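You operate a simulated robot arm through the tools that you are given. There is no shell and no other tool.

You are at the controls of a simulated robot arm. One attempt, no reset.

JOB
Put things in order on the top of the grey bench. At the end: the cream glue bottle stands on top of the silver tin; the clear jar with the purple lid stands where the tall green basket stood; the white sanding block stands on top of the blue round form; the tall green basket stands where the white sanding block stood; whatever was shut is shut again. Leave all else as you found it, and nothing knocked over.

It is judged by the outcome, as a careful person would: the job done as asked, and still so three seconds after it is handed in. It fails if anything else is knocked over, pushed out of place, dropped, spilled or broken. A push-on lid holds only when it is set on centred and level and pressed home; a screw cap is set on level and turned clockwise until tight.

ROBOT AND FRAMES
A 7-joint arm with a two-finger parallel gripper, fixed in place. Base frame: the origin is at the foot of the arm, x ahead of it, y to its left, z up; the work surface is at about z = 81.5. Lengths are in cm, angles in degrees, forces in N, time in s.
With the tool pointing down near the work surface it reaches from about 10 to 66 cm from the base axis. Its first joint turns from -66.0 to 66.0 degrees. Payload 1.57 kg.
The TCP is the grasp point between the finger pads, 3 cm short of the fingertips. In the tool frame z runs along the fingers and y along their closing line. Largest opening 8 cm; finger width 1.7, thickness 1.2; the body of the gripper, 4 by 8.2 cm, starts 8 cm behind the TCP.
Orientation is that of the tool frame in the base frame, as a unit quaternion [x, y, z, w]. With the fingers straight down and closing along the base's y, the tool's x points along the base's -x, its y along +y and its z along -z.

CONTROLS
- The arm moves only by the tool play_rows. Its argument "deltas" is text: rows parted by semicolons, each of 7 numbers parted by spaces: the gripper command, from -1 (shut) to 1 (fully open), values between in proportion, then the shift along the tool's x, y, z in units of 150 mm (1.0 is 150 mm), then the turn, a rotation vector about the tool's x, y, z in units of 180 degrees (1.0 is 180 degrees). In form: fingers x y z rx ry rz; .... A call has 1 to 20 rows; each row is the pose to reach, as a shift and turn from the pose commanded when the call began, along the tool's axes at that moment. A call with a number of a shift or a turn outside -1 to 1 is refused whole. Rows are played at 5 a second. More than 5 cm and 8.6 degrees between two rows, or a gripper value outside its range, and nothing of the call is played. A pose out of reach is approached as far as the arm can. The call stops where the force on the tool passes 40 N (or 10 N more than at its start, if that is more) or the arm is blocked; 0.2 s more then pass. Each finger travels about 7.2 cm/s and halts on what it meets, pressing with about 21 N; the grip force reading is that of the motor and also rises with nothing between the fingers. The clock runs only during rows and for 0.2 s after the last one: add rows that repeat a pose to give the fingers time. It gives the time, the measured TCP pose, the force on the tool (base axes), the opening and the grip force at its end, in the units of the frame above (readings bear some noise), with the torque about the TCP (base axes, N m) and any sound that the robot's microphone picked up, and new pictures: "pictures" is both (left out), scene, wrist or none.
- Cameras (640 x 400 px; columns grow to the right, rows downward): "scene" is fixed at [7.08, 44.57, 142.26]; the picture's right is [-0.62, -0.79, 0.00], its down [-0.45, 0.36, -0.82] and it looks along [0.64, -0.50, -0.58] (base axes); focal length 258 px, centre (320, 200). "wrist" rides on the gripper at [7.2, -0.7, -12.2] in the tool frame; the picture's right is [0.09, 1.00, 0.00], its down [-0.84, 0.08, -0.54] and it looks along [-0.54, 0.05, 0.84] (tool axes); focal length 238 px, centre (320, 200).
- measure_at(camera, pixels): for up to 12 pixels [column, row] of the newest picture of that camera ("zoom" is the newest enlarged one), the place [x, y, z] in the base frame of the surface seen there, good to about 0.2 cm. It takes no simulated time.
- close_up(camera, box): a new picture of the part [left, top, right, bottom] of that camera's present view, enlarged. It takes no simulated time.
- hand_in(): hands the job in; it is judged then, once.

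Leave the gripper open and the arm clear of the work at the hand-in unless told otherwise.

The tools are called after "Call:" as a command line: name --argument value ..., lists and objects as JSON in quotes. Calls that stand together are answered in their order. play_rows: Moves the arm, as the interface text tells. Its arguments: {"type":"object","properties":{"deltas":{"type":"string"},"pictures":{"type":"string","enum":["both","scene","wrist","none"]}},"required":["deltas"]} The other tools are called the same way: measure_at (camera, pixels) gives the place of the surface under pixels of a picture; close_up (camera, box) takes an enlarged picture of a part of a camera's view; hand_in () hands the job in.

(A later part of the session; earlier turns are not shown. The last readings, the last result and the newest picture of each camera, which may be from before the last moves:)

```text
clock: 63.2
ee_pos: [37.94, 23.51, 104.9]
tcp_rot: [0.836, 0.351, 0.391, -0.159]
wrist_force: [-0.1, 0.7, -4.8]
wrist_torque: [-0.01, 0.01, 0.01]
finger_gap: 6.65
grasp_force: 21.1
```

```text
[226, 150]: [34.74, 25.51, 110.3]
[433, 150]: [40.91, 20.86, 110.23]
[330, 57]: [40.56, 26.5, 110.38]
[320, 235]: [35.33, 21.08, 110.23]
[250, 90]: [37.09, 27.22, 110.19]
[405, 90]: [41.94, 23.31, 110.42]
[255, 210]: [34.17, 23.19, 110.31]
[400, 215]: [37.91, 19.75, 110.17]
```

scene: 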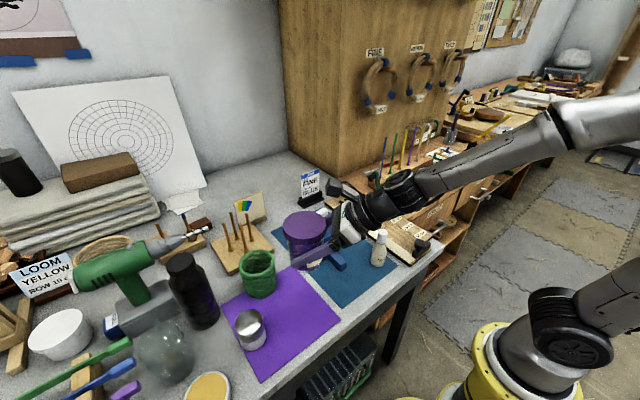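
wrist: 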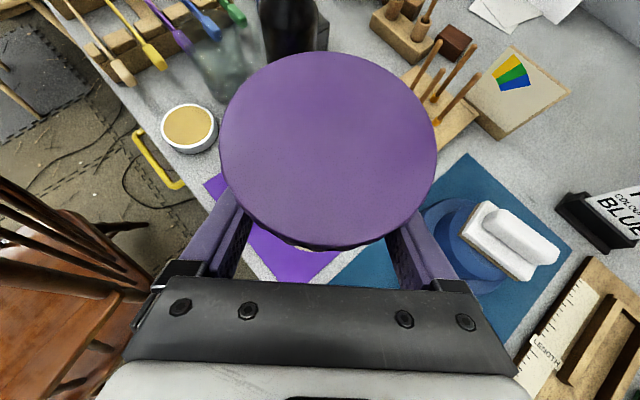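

The lid is level and centred at (37.85, 23.45). I add a 2 mm correction and lower 15 cm.

Call:
play_rows --deltas "-1 -0.07 -0.002 0.07 0 0 0; -1 -0.19 -0.004 0.176 0 0 0; -1 -0.34 -0.006 0.302 0 0 0; -1 -0.49 -0.008 0.43 0 0 0; -1 -0.62 -0.009 0.54 0 0 0; -1 -0.72 -0.01 0.625 0 0 0; -1 -0.755 -0.01 0.655 0 0 0; -1 -0.755 -0.01 0.655 0 0 0"

Call:
close_up --camera "scene" --box '[250, 230, 390, 340]'

```text
clock: 65.0
ee_pos: [38.15, 24.01, 89.89]
tcp_rot: [0.836, 0.352, 0.39, -0.159]
wrist_force: [0.6, -0.3, -5.0]
wrist_torque: [0.01, 0.03, -0.01]
finger_gap: 6.66
grasp_force: 21.2
```

scene: 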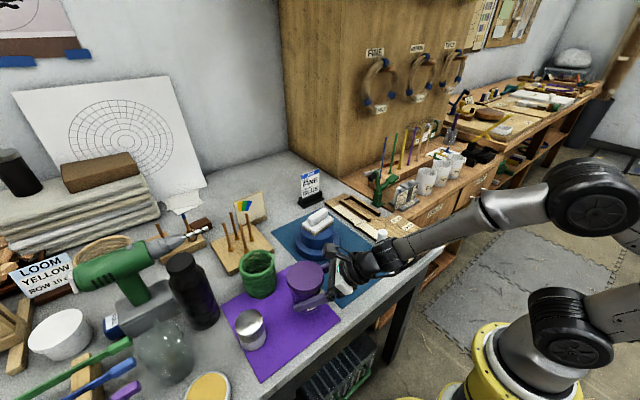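
wrist: 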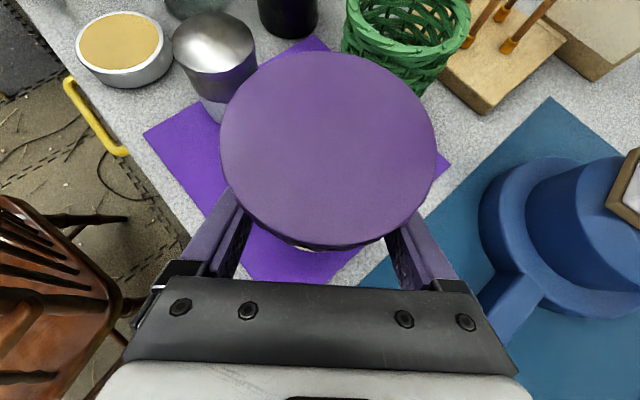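

```text
3.64 times, centred on (320, 285) of scene
```

zoom: 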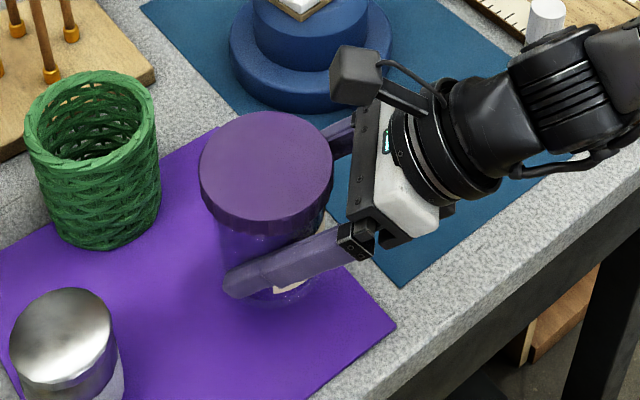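

I check the lid's centre again from here.

Call:
measure_at --camera "wrist" --pixels '[[226, 150], [433, 150], [330, 57], [320, 235], [250, 90], [405, 90], [255, 210], [400, 215]]'

Call:
measure_at --camera "scene" --pixels '[[288, 275], [304, 265], [320, 277], [305, 289], [305, 277]]'

```text
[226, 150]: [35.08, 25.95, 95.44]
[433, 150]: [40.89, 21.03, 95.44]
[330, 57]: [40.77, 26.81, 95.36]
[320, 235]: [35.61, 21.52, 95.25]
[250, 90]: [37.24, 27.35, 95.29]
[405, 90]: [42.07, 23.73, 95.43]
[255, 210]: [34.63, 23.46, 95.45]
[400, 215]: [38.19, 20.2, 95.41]
```

```text
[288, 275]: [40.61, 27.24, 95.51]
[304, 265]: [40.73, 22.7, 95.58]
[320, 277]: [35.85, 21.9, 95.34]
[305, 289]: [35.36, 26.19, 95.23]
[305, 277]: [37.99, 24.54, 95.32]
```

The lid is at (38.06, 23.76), just right. I lower 3.2 cm, then feel for contact.

Call:
play_rows --deltas "-1 -0.05 -0.001 0.042 0 0 0; -1 -0.1 -0.001 0.084 0 0 0; -1 -0.14 -0.0015 0.117 0 0 0; -1 -0.163 -0.0017 0.137 0 0 0; -1 -0.163 -0.0017 0.137 0 0 0" --pictures "none"

Call:
play_rows --deltas "-1 -0.006 0 0.005 0 0 0; -1 -0.011 0 0.0095 0 0 0; -1 -0.011 0 0.0095 0 0 0" --pictures "none"

```text
clock: 66.2
ee_pos: [38.2, 23.83, 86.61]
tcp_rot: [0.836, 0.352, 0.39, -0.16]
wrist_force: [0.8, 0.8, -5.1]
wrist_torque: [0.02, 0.0, 0.03]
finger_gap: 6.64
grasp_force: 20.8
```

```text
clock: 67.0
ee_pos: [38.16, 23.83, 86.59]
tcp_rot: [0.835, 0.352, 0.392, -0.161]
wrist_force: [-1.0, -0.4, 4.3]
wrist_torque: [-0.04, 0.39, -0.03]
finger_gap: 6.66
grasp_force: 20.6
```

Contact (force went from -5 to +4 N). I open the fingers fully, in steps.

Call:
play_rows --deltas "0.7 0 0 0 0 0 0; 0.8 0 0 0 0 0 0; 0.9 0 0 0 0 0 0; 1 0 0 0 0 0 0; 1 0 0 0 0 0 0; 1 0 0 0 0 0 0"

Call:
close_up --camera "scene" --box '[250, 230, 390, 340]'

```text
clock: 68.4
ee_pos: [38.1, 23.89, 86.53]
tcp_rot: [0.836, 0.352, 0.39, -0.159]
wrist_force: [-1.7, -0.6, 0.2]
wrist_torque: [-0.02, 0.04, -0.01]
finger_gap: 8.0
grasp_force: 0.0
```

scene: 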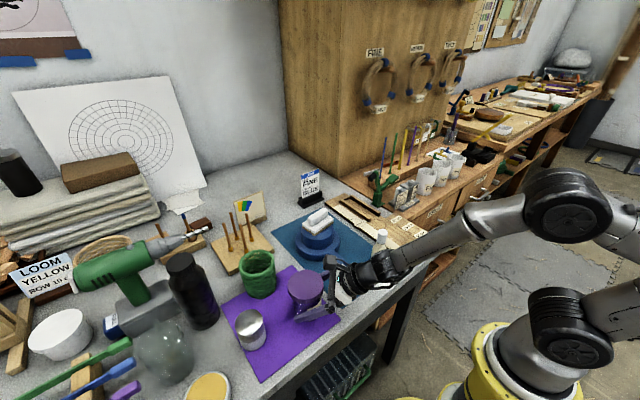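
wrist: 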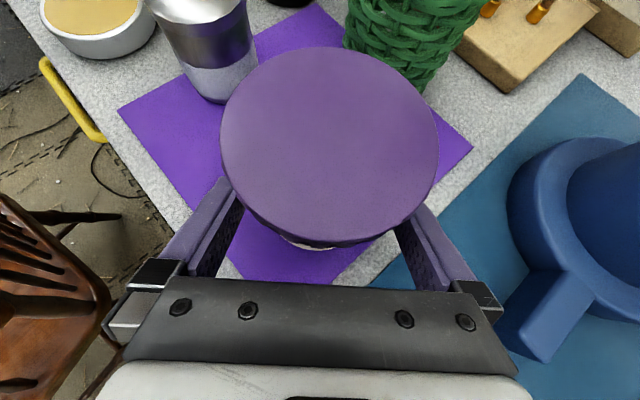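

```text
3.64 times, centred on (320, 285) of scene
```

zoom: 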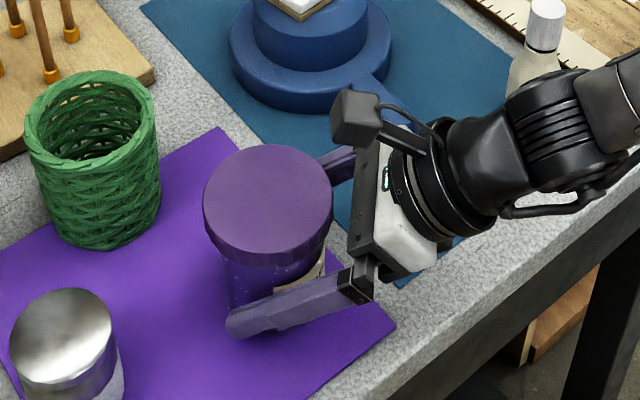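

The jar stands upright with its lid on. I retreat along the tool axis by 11 cm.

Call:
play_rows --deltas "1 0 0 -0.05 0 0 0; 1 0 0 -0.15 0 0 0; 1 0 0 -0.3 0 0 0; 1 0 0 -0.45 0 0 0; 1 0 0 -0.6 0 0 0; 1 0 0 -0.733 0 0 0; 1 0 0 -0.733 0 0 0"

Call:
close_up --camera "scene" --box '[250, 230, 390, 340]'

```text
clock: 70.0
ee_pos: [32.14, 17.86, 93.64]
tcp_rot: [0.836, 0.351, 0.39, -0.16]
wrist_force: [0.2, 0.5, -0.3]
wrist_torque: [0.02, 0.03, -0.03]
finger_gap: 7.98
grasp_force: 0.1
```

scene: 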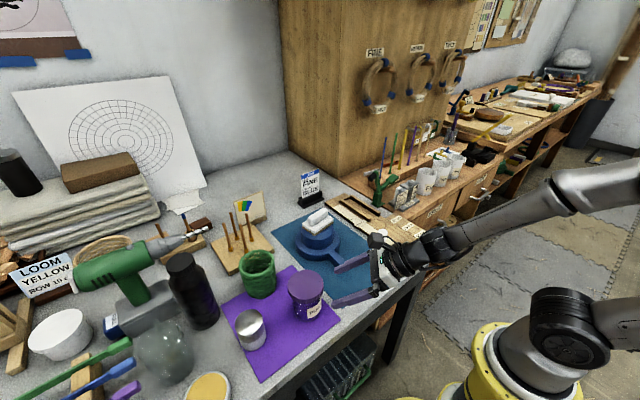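
wrist: 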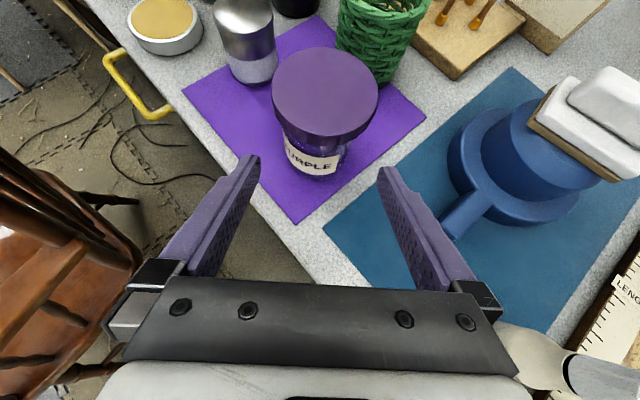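

```text
3.64 times, centred on (320, 285) of scene
```

zoom: 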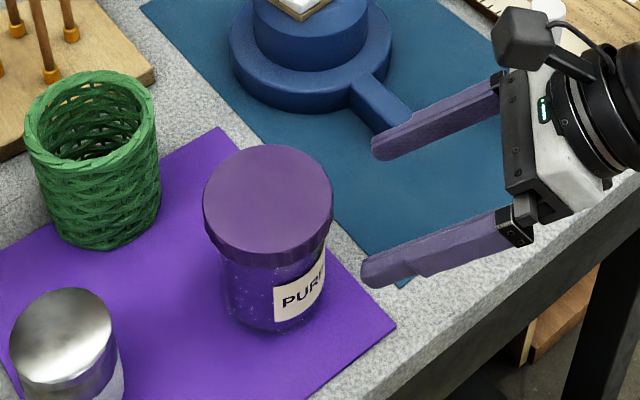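

The jar is clear of the fingers. Now I raise the gripper and untilt it back to straight down, moving toward the glue bottle's side at height.

Call:
play_rows --deltas "1 0.153 0.002 -0.129 0 0 0; 1 0.306 0.003 -0.257 0 -0.04 0; 1 0.459 0.005 -0.386 0 -0.08 0; 1 0.6125 0.006 -0.514 0 -0.12 0; 1 0.566 0.123 -0.568 0 -0.16 0; 1 0.519 0.24 -0.622 0 -0.2 0; 1 0.472 0.357 -0.677 0 -0.24 0; 1 0.425 0.474 -0.731 0 -0.278 0; 1 0.425 0.474 -0.731 0 -0.278 0"

```text
clock: 72.0
ee_pos: [34.3, 9.71, 105.47]
tcp_rot: [0.922, 0.386, -0.001, 0.004]
wrist_force: [0.7, 0.3, -0.1]
wrist_torque: [0.01, 0.02, 0.0]
finger_gap: 8.01
grasp_force: 0.0
```

scene: 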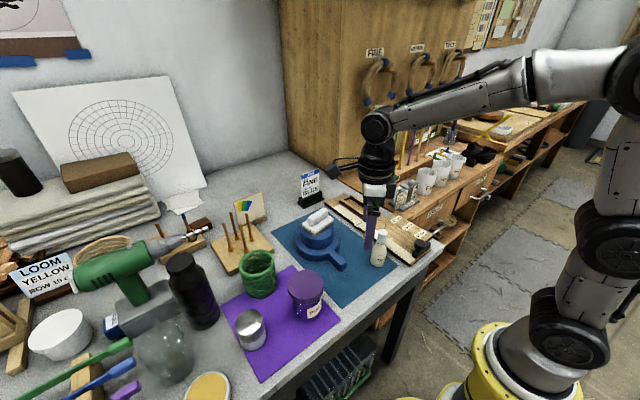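
wrist: 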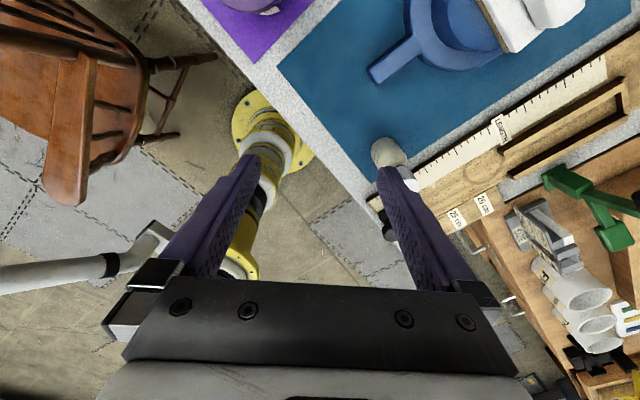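

Tool straight down again. I turn 45° counter-clockwise (closing line along x, camera on the +y side) and move above the glue bottle.

Call:
play_rows --deltas "1 -0.052 0.097 0 0 0 -0.036; 1 -0.104 0.193 0 0 0 -0.072; 1 -0.156 0.29 0 0 0 -0.108; 1 -0.208 0.386 0 0 0 -0.144; 1 -0.26 0.483 0 0 0 -0.18; 1 -0.312 0.58 0 0 0 -0.216; 1 -0.363 0.676 0 0 0 -0.25; 1 -0.363 0.676 0 0 0 -0.25"

```text
clock: 73.8
ee_pos: [37.7, -1.26, 105.47]
tcp_rot: [0.704, 0.71, -0.001, 0.004]
wrist_force: [0.2, 0.3, 0.3]
wrist_torque: [-0.02, 0.02, -0.01]
finger_gap: 8.01
grasp_force: 0.0
```

scene: 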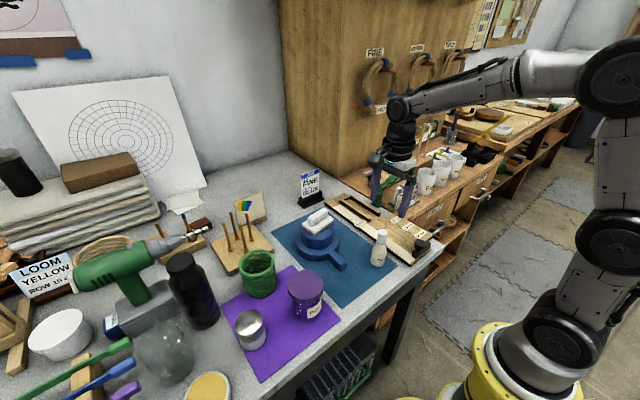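
wrist: 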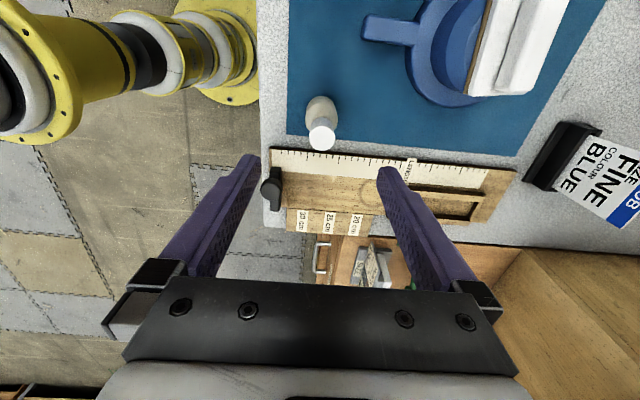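

The bottle appears at (321,125). I zoom and measure its cap and body.

Call:
close_up --camera "wrist" --box '[280, 80, 370, 165]'

Call:
measure_at --camera "wrist" --pixels '[[321, 139], [312, 138], [332, 138], [321, 149], [321, 100], [308, 107], [335, 107], [308, 115], [336, 115], [321, 112], [321, 128], [300, 155]]'

```text
4.71 times, centred on (325, 122) of wrist
```

zoom: 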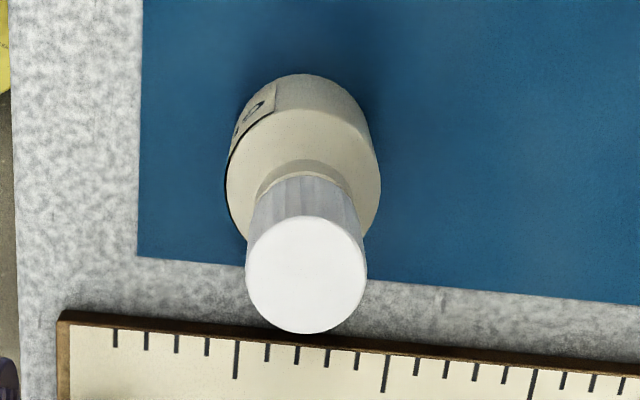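

```text
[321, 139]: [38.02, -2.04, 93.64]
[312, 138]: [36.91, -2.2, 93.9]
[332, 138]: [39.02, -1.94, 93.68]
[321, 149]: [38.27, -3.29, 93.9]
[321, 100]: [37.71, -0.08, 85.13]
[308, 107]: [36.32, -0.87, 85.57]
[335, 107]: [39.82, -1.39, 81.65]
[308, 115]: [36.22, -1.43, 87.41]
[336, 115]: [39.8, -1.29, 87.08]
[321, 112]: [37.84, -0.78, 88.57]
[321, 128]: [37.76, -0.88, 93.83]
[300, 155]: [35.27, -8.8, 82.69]
```

The bottle axis is at (37.97, -2.07), body about 3.9 cm across, cap top 93.85. I align and descend to z≈92 with the fingers 6 cm apart.

Call:
play_rows --deltas "0.5 -0.054 0.0175 0.15 0 0 0; 0.5 -0.054 0.0175 0.35 0 0 0; 0.5 -0.054 0.0175 0.55 0 0 0; 0.5 -0.054 0.0175 0.7 0 0 0; 0.5 -0.054 0.0175 0.7 0 0 0"

Call:
close_up --camera "scene" --box '[330, 190, 450, 290]'

```text
clock: 75.0
ee_pos: [37.79, -2.13, 94.97]
tcp_rot: [0.704, 0.71, -0.001, 0.004]
wrist_force: [0.7, -0.1, -0.4]
wrist_torque: [-0.01, 0.02, -0.01]
finger_gap: 6.01
grasp_force: 0.1
```

scene: 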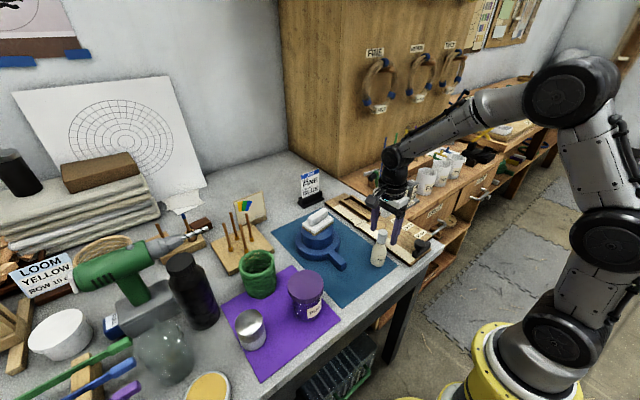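
wrist: 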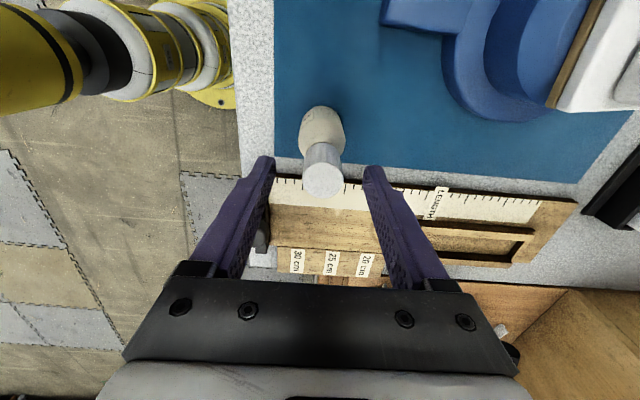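

```text
4.00 times, centred on (390, 240) of scene
```

zoom: 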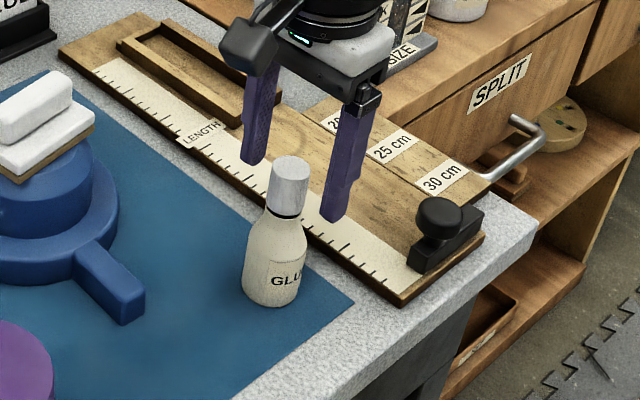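

In the wrist view the cap at (323,180) lies where the tool axis projects. I confirm with a measurement.

Call:
measure_at --camera "wrist" --pixels '[[323, 181], [306, 180], [341, 181], [323, 165], [323, 195], [323, 115], [301, 130], [343, 130]]'

```text
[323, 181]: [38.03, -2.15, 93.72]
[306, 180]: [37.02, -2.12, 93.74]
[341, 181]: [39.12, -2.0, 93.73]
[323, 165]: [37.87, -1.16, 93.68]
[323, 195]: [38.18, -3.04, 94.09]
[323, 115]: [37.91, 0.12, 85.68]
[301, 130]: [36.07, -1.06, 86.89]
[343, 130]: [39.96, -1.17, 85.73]
```

Aligned (bottle axis at x 38.03, y -2.1). I descend 8.1 cm and look before closing.

Call:
play_rows --deltas "0.5 0 0.007 0.12 0 0 0; 0.5 0 0.007 0.25 0 0 0; 0.5 0 0.007 0.38 0 0 0; 0.5 0 0.007 0.48 0 0 0; 0.5 0 0.007 0.54 0 0 0; 0.5 0 0.007 0.54 0 0 0"

Call:
close_up --camera "scene" --box '[330, 200, 450, 300]'

```text
clock: 76.4
ee_pos: [38.02, -2.14, 87.02]
tcp_rot: [0.705, 0.709, -0.001, 0.004]
wrist_force: [0.9, 0.6, -0.2]
wrist_torque: [-0.05, -0.02, -0.03]
finger_gap: 6.01
grasp_force: 0.1
```

scene: 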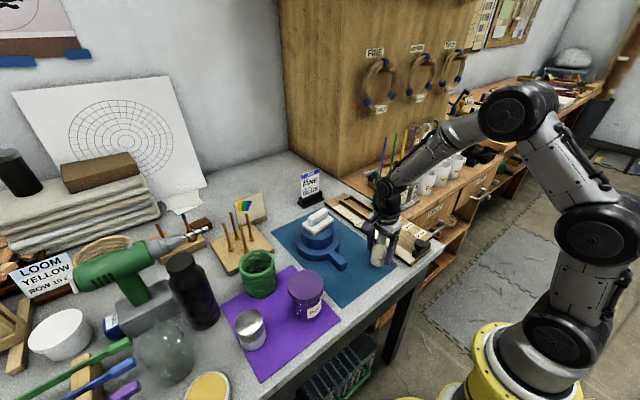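
wrist: 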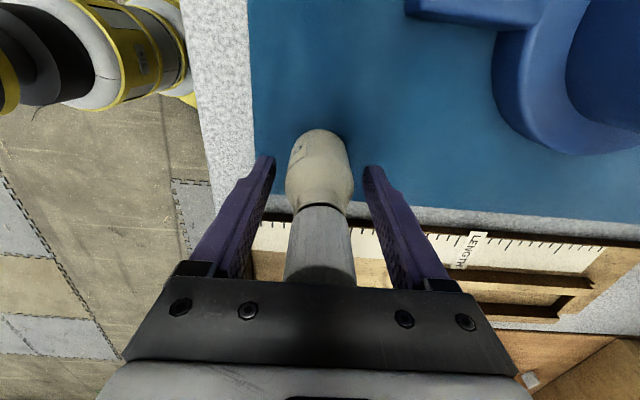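

```text
4.00 times, centred on (390, 250) of scene
```

zoom: 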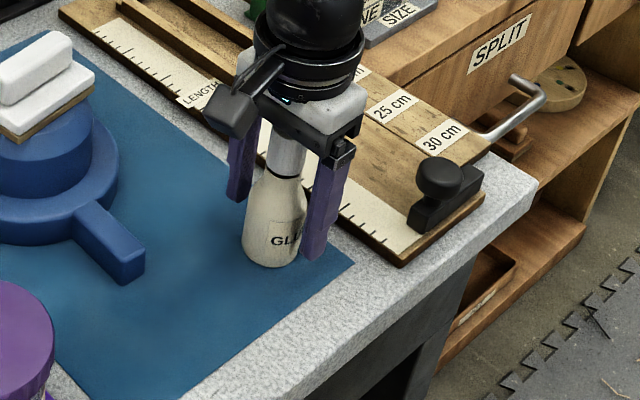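

Fingers straddle the bottle's body, cap clear of the palm. I close gradually.

Call:
play_rows --deltas "0.2 0 0 0 0 0 0; 0.05 0 0 0 0 0 0; -0.05 0 0 0 0 0 0; -0.2 0 0 0 0 0 0; -1 0 0 0 0 0 0; -1 0 0 0 0 0 0; -1 0 0 0 0 0 0"

```text
clock: 78.0
ee_pos: [38.05, -2.07, 86.95]
tcp_rot: [0.703, 0.711, 0.0, 0.003]
wrist_force: [-0.2, -0.8, 0.0]
wrist_torque: [-0.01, 0.06, 0.01]
finger_gap: 4.07
grasp_force: 20.7
```

scene: 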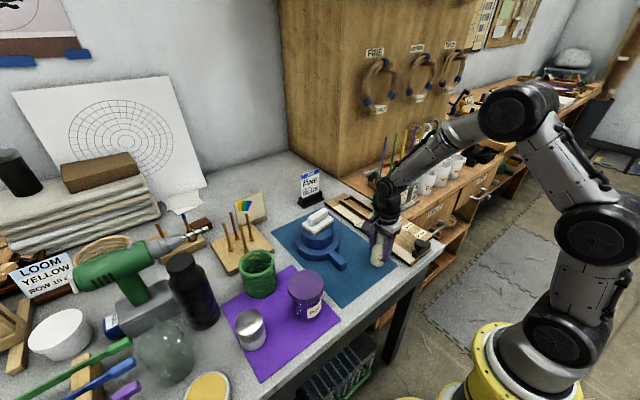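
wrist: 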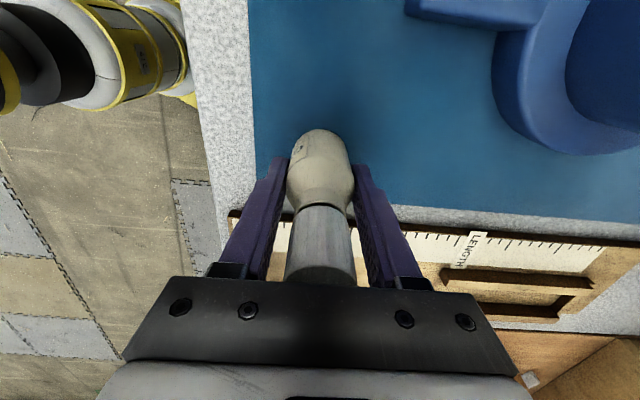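

The bottle is gripped (4.07 cm, 20.7 N). I lift it 14 cm.

Call:
play_rows --deltas "-1 0 0 -0.03 0 0 0; -1 0 0 -0.12 0 0 0; -1 0 0 -0.3 0 0 0; -1 0 0 -0.5 0 0 0; -1 0 0 -0.7 0 0 0; -1 0 0 -0.87 0 0 0; -1 0 0 -0.95 0 0 0; -1 0 0 -0.95 0 0 0"

Call:
play_rows --deltas "-1 0.05 0.005 -0.1 0 0 0; -1 0.2 0.02 -0.15 0 0 0; -1 0.4 0.03 -0.15 0 0 0; -1 0.6 0.04 -0.15 0 0 0; -1 0.8 0.05 -0.15 0 0 0; -1 0.95 0.05 -0.15 0 0 0; -1 1 0.05 -0.15 0 0 0; -1 1 0.05 -0.15 0 0 0"

```text
clock: 79.8
ee_pos: [38.05, -2.01, 101.27]
tcp_rot: [0.705, 0.71, -0.002, 0.004]
wrist_force: [0.2, -0.5, -1.0]
wrist_torque: [0.0, 0.01, -0.01]
finger_gap: 4.08
grasp_force: 21.0
```

scene: 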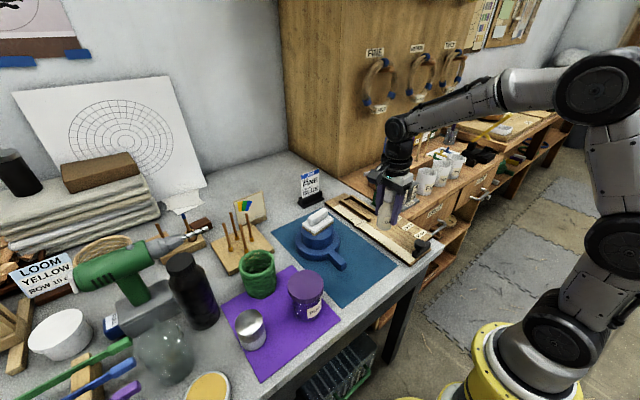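
wrist: 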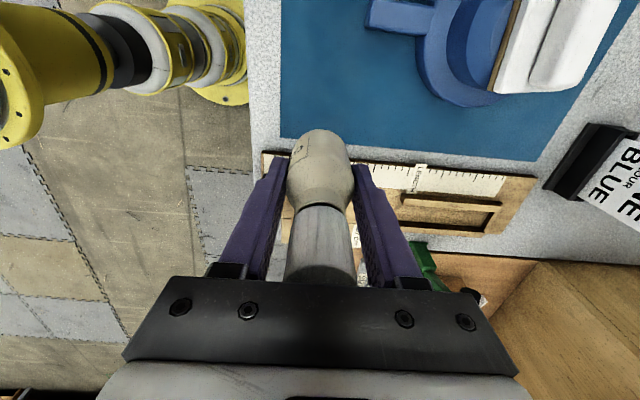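

```text
clock: 81.6
ee_pos: [38.64, 13.12, 103.24]
tcp_rot: [0.704, 0.71, -0.001, 0.004]
wrist_force: [-0.5, 0.4, -1.1]
wrist_torque: [0.0, 0.03, 0.02]
finger_gap: 4.04
grasp_force: 21.1
```

scene: 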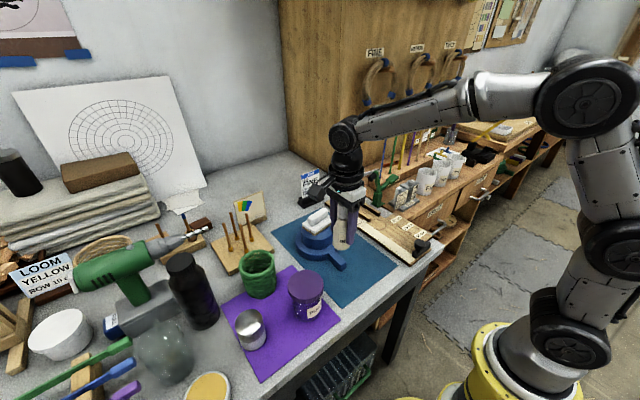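
wrist: 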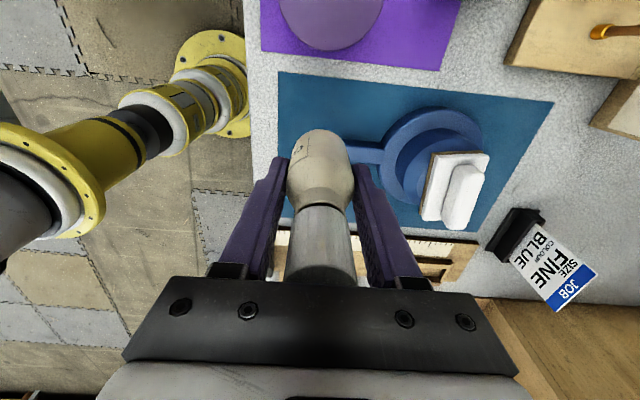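

Halfway. While the scene view of the tin is free, I measure its top rim precisely in zoom, then carry on.

Call:
close_up --camera "scene" --box '[226, 300, 274, 355]'

Call:
measure_at --camera "scene" --pixels '[[238, 318], [248, 310.5], [258, 312], [263, 318], [262, 325], [255, 332], [245, 334], [238, 328], [250, 322], [240, 315]]'

Call:
play_rows --deltas "-1 0.06 0.004 0 0 0 0; -1 0.2 0.012 0 0 0 0; -1 0.4 0.024 0 0 0 0; -1 0.6 0.036 0 0 0 0; -1 0.8 0.048 0 0 0 0; -1 0.95 0.057 0 0 0 0; -1 1 0.06 0 0 0 0; -1 1 0.06 0 0 0 0"

```text
7.27 times, centred on (250, 328) of scene
```

zoom: 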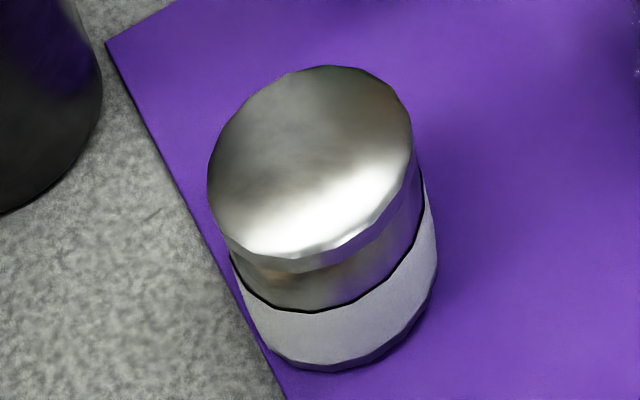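

```text
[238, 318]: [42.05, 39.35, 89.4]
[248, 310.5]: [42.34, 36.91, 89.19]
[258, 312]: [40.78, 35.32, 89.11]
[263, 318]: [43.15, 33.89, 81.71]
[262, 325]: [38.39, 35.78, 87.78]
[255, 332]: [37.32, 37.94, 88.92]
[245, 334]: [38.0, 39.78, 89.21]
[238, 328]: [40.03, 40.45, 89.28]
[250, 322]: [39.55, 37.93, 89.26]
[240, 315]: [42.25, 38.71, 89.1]
```

```text
clock: 83.4
ee_pos: [39.44, 28.14, 103.4]
tcp_rot: [0.704, 0.71, -0.001, 0.003]
wrist_force: [-0.4, 0.4, -0.6]
wrist_torque: [0.01, -0.01, 0.01]
finger_gap: 4.04
grasp_force: 21.1
```

scene: 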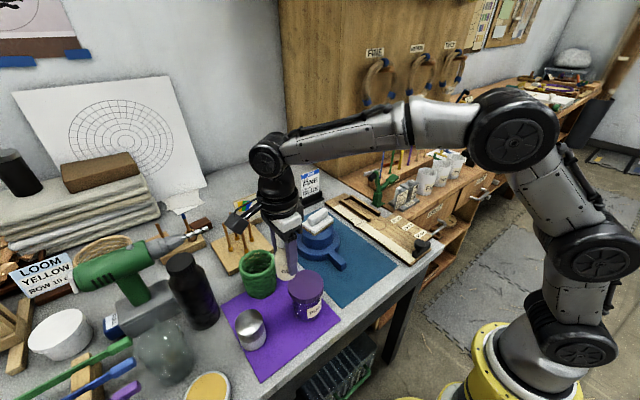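
wrist: 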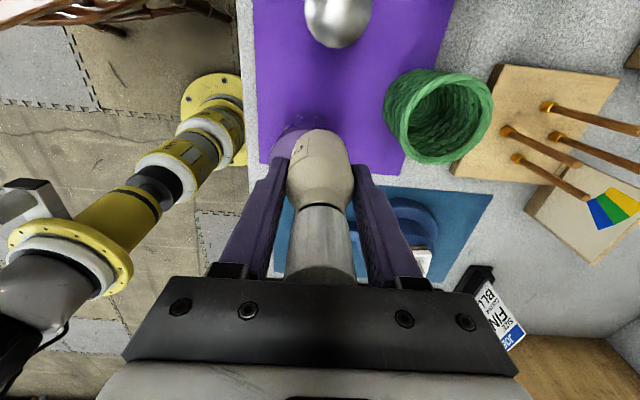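

The tin's top fits a circle centred at (39.9, 37.9), radius 2.6. I move 5 cm on and measure it again from the wrist camera.

Call:
play_rows --deltas "-1 0.12 0.01 0 0 0 0; -1 0.25 0.02 0 0 0 0; -1 0.333 0.03 0 0 0 0; -1 0.333 0.03 0 0 0 0"

Call:
close_up --camera "wrist" --box '[250, 20, 400, 140]'

```text
clock: 84.4
ee_pos: [39.77, 33.03, 103.16]
tcp_rot: [0.705, 0.709, -0.001, 0.004]
wrist_force: [-0.5, -0.2, -1.1]
wrist_torque: [-0.04, -0.04, 0.02]
finger_gap: 4.09
grasp_force: 20.7
```

scene: 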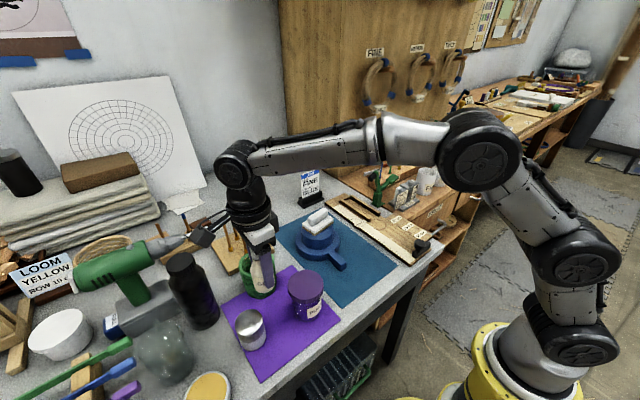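
wrist: 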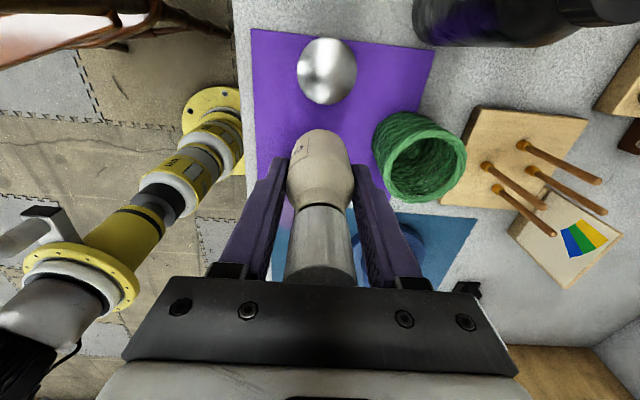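

```text
3.33 times, centred on (325, 80) of wrist
```

zoom: 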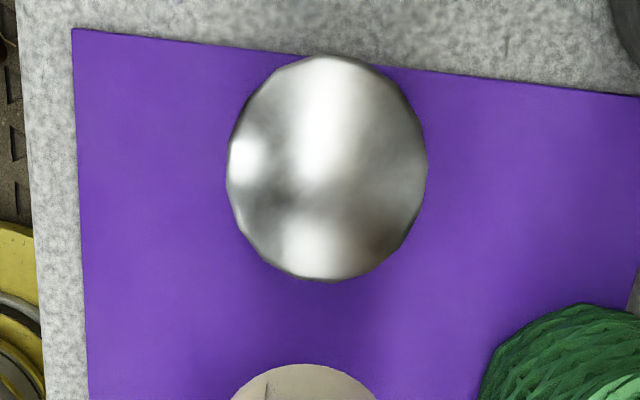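

I measure the tin's rim from this view.

Call:
measure_at --camera "wrist" --pixels '[[299, 70], [355, 70], [327, 39], [327, 102], [308, 47], [347, 47], [307, 94], [347, 94], [327, 71]]'

```text
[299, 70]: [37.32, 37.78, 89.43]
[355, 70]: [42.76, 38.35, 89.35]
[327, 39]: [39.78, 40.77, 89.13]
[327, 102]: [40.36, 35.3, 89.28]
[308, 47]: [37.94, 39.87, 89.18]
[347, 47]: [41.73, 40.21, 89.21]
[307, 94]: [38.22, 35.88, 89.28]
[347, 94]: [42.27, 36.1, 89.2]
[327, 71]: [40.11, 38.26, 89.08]
```

The tin's top centre is (40.0, 38.0), z 89.25. I move over it.

Call:
play_rows --deltas "-1 0.1 0.005 0 0 0 0; -1 0.22 0.01 0 0 0 0; -1 0.31 0.0155 0 0 0 0; -1 0.335 0.0155 0 0 0 0; -1 0.335 0.0155 0 0 0 0"

Call:
close_up --camera "scene" --box '[195, 250, 305, 360]'

```text
clock: 85.6
ee_pos: [40.0, 37.98, 103.36]
tcp_rot: [0.704, 0.71, -0.001, 0.004]
wrist_force: [-0.4, 0.2, -1.1]
wrist_torque: [-0.01, 0.0, 0.04]
finger_gap: 4.08
grasp_force: 20.9
```

scene: 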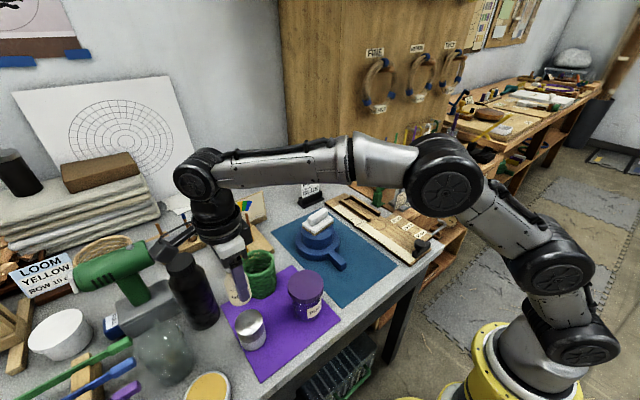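
wrist: 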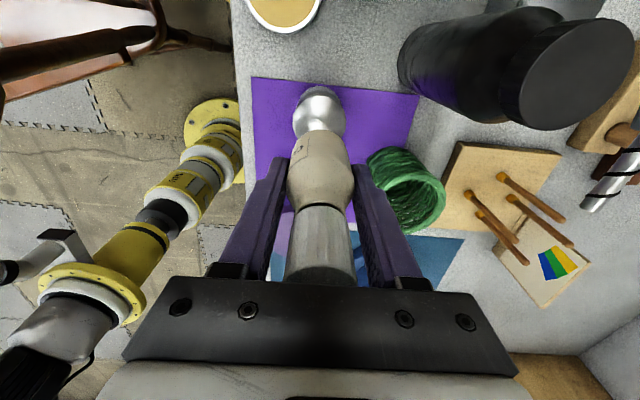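

```text
3.64 times, centred on (250, 305) of scene
```

zoom: 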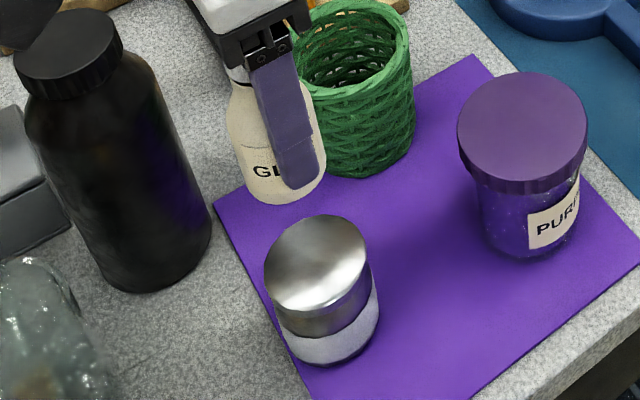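

The bottle hangs over the tin, and the wrist camera stays clear of the black bottle (7 cm apart). I lower 8 cm.

Call:
play_rows --deltas "-1 0 0 0.08 0 0 0; -1 0 0 0.2 0 0 0; -1 0 0 0.32 0 0 0; -1 0 0 0.43 0 0 0; -1 0 0 0.51 0 0 0; -1 0 0 0.535 0 0 0; -1 0 0 0.535 0 0 0"

Call:
close_up --camera "scene" --box '[205, 270, 295, 360]'

Call:
close_up --camera "wrist" --box '[250, 80, 390, 230]'

```text
clock: 87.2
ee_pos: [40.0, 38.0, 95.19]
tcp_rot: [0.704, 0.71, -0.002, 0.003]
wrist_force: [-0.7, -0.1, -1.2]
wrist_torque: [-0.01, -0.02, -0.02]
finger_gap: 4.06
grasp_force: 20.6
```

scene: 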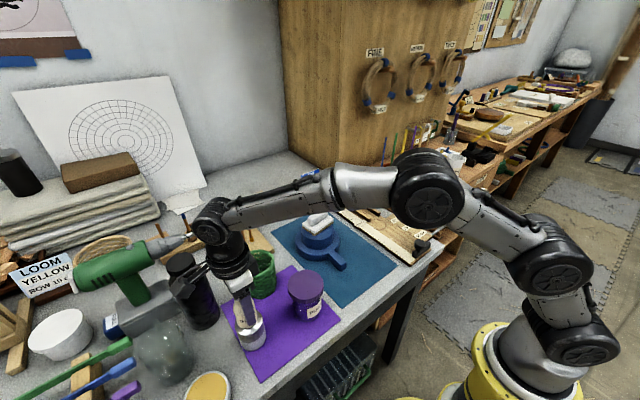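
wrist: 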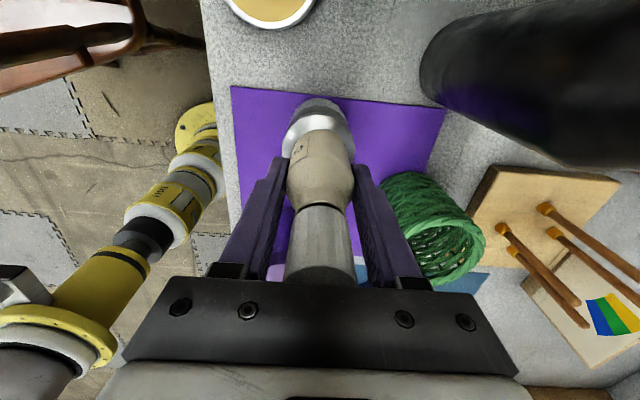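

```text
4.44 times, centred on (250, 315) of scene
```

zoom: 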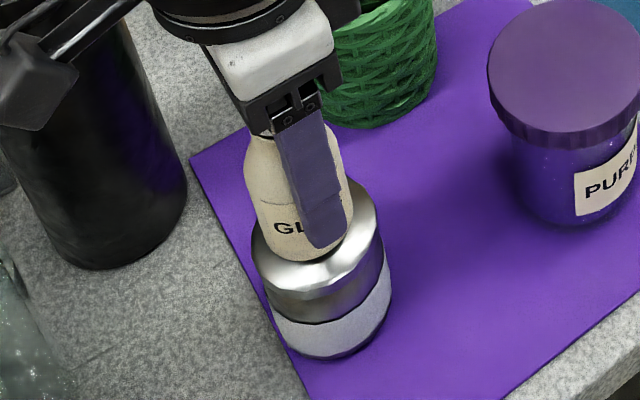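

```text
2.67 times, centred on (320, 155) of wrist
```

zoom: 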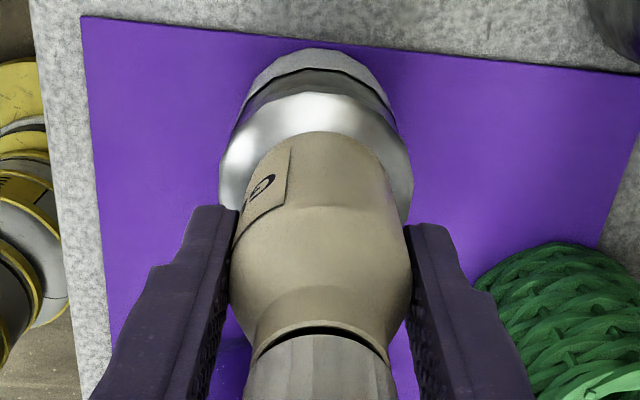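

The bottle is about 5 mm above the tin. Before setting it down, I verify the centring by measuring tin-rim and bottle points from both cameras.

Call:
measure_at --camera "wrist" --pixels '[[319, 101], [319, 106], [319, 110], [319, 113], [319, 116], [319, 119], [319, 123], [319, 127], [285, 145], [351, 145], [290, 130], [348, 130]]'

Call:
measure_at --camera "scene" --pixels '[[239, 323], [243, 328], [250, 330], [257, 328], [263, 322], [265, 315], [263, 309], [239, 317], [247, 322], [241, 315], [262, 312], [255, 322]]'

```text
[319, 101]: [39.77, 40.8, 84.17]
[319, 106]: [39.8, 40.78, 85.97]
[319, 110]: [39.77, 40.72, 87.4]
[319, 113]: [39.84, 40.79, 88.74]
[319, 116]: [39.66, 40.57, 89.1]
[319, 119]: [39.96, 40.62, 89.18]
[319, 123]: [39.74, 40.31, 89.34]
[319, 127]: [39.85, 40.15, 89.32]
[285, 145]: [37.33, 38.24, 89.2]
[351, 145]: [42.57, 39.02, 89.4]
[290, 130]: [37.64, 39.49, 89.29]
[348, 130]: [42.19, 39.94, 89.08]
```

```text
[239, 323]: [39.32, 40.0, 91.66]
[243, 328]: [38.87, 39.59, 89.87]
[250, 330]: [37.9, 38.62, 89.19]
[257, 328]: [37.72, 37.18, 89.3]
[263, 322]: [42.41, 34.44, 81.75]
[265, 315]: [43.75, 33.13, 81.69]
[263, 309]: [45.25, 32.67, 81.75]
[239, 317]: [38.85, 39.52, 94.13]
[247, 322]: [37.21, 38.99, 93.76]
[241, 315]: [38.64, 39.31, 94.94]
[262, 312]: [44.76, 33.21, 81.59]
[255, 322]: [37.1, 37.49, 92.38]
```

Tin centre comes out at (40.0, 38.05) and the bottle is at (40.0, 38.0), so it is centred within a millimetre. I lower in small steps to contact.

Call:
play_rows --deltas "-1 0 0 0.01 0 0 0; -1 0 0 0.02 0 0 0; -1 0 0 0.028 0 0 0; -1 0 0 0.028 0 0 0" --pictures "none"

Call:
play_rows --deltas "-1 0 0 0.006 0 0 0; -1 0 0 0.01 0 0 0; -1 0 0 0.01 0 0 0" --pictures "none"

```text
clock: 88.2
ee_pos: [40.12, 38.06, 94.74]
tcp_rot: [0.705, 0.709, -0.001, 0.003]
wrist_force: [1.0, -0.4, -2.2]
wrist_torque: [0.05, -0.03, 0.01]
finger_gap: 4.07
grasp_force: 20.7
```

```text
clock: 89.0
ee_pos: [40.01, 37.96, 94.6]
tcp_rot: [0.705, 0.71, -0.001, 0.004]
wrist_force: [-0.5, 0.0, -0.7]
wrist_torque: [0.0, 0.03, 0.04]
finger_gap: 4.07
grasp_force: 21.1
```

No firm contact yet (z 94.6). I go down another 1.5 mm.

Call:
play_rows --deltas "-1 0 0 0.005 0 0 0; -1 0 0 0.009 0 0 0; -1 0 0 0.009 0 0 0" --pictures "none"

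```text
clock: 89.8
ee_pos: [39.98, 38.1, 94.5]
tcp_rot: [0.704, 0.711, -0.001, 0.004]
wrist_force: [-0.2, -0.3, -1.1]
wrist_torque: [0.05, 0.05, 0.02]
finger_gap: 4.03
grasp_force: 21.1
```

Call:
play_rows --deltas "-1 0 0 0.005 0 0 0; -1 0 0 0.009 0 0 0; -1 0 0 0.009 0 0 0" --pictures "scene"

Call:
close_up --camera "scene" --box '[225, 285, 275, 345]'

```text
clock: 90.6
ee_pos: [40.0, 38.01, 94.47]
tcp_rot: [0.704, 0.71, 0.0, 0.004]
wrist_force: [-0.5, 0.5, -0.2]
wrist_torque: [-0.01, 0.0, 0.02]
finger_gap: 4.08
grasp_force: 20.7
```

scene: 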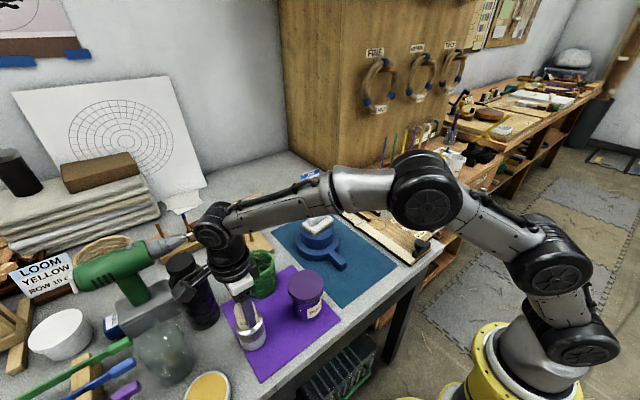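

```text
6.67 times, centred on (250, 315) of scene
```

zoom: 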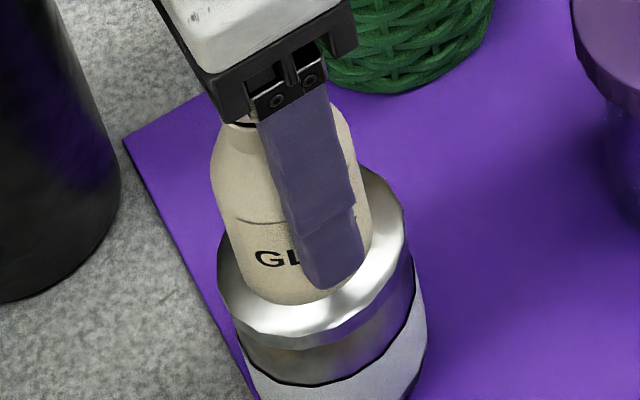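

The bottle's base looks to be touching or nearly so (weight reading has fallen to about -0.2 N). One more millimetre.

Call:
play_rows --deltas "-1 0 0 0.004 0 0 0; -1 0 0 0.008 0 0 0; -1 0 0 0.008 0 0 0" --pictures "none"

```text
clock: 91.4
ee_pos: [40.15, 37.97, 94.25]
tcp_rot: [0.704, 0.71, -0.001, 0.004]
wrist_force: [0.2, 0.1, -0.5]
wrist_torque: [-0.02, -0.02, 0.0]
finger_gap: 4.05
grasp_force: 21.5
```

Still no clear contact. I continue in 1 mm steps, reading the force.

Call:
play_rows --deltas "-1 0 0 0.004 0 0 0; -1 0 0 0.008 0 0 0; -1 0 0 0.008 0 0 0" --pictures "none"

```text
clock: 92.2
ee_pos: [40.0, 38.12, 94.07]
tcp_rot: [0.704, 0.71, -0.002, 0.004]
wrist_force: [-0.4, 0.1, -0.4]
wrist_torque: [0.02, 0.0, 0.01]
finger_gap: 4.06
grasp_force: 20.8
```

By my estimate contact should already have occurred, so I look closely before going further.

Call:
close_up --camera "scene" --box '[225, 285, 275, 345]'

Call:
measure_at --camera "scene" --pixels '[[243, 329], [243, 332], [240, 331], [247, 333], [252, 334], [258, 330], [247, 325], [245, 329], [249, 329], [252, 331], [235, 325], [260, 335]]'

Call:
close_up --camera "wrist" --box '[250, 80, 390, 230]'

```text
6.67 times, centred on (250, 315) of scene
```

zoom: 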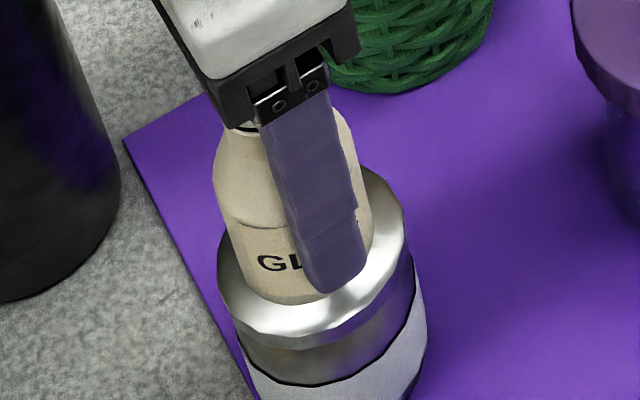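

```text
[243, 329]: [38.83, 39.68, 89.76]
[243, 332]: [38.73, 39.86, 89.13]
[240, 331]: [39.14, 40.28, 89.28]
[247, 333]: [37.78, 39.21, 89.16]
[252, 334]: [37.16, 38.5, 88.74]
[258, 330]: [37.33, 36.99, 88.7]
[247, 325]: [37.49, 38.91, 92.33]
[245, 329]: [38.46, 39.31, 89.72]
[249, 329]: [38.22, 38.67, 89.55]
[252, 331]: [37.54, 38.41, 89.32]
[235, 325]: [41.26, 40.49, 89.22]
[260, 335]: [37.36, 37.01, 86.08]
```

```text
2.67 times, centred on (320, 155) of wrist
```

zoom: 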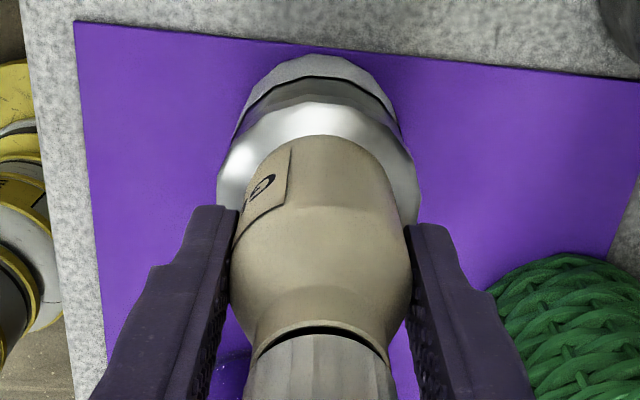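

The views suggest the base is at or just above the tin's top. I continue one more small step and read the force.

Call:
play_rows --deltas "-1 0 0 0.004 0 0 0; -1 0 0 0.008 0 0 0; -1 0 0 0.008 0 0 0; -1 0 0 0.008 0 0 0" --pictures "none"

```text
clock: 93.2
ee_pos: [40.07, 38.02, 93.98]
tcp_rot: [0.705, 0.709, -0.002, 0.004]
wrist_force: [0.1, 0.3, -1.0]
wrist_torque: [0.0, 0.0, 0.02]
finger_gap: 4.08
grasp_force: 21.7
```

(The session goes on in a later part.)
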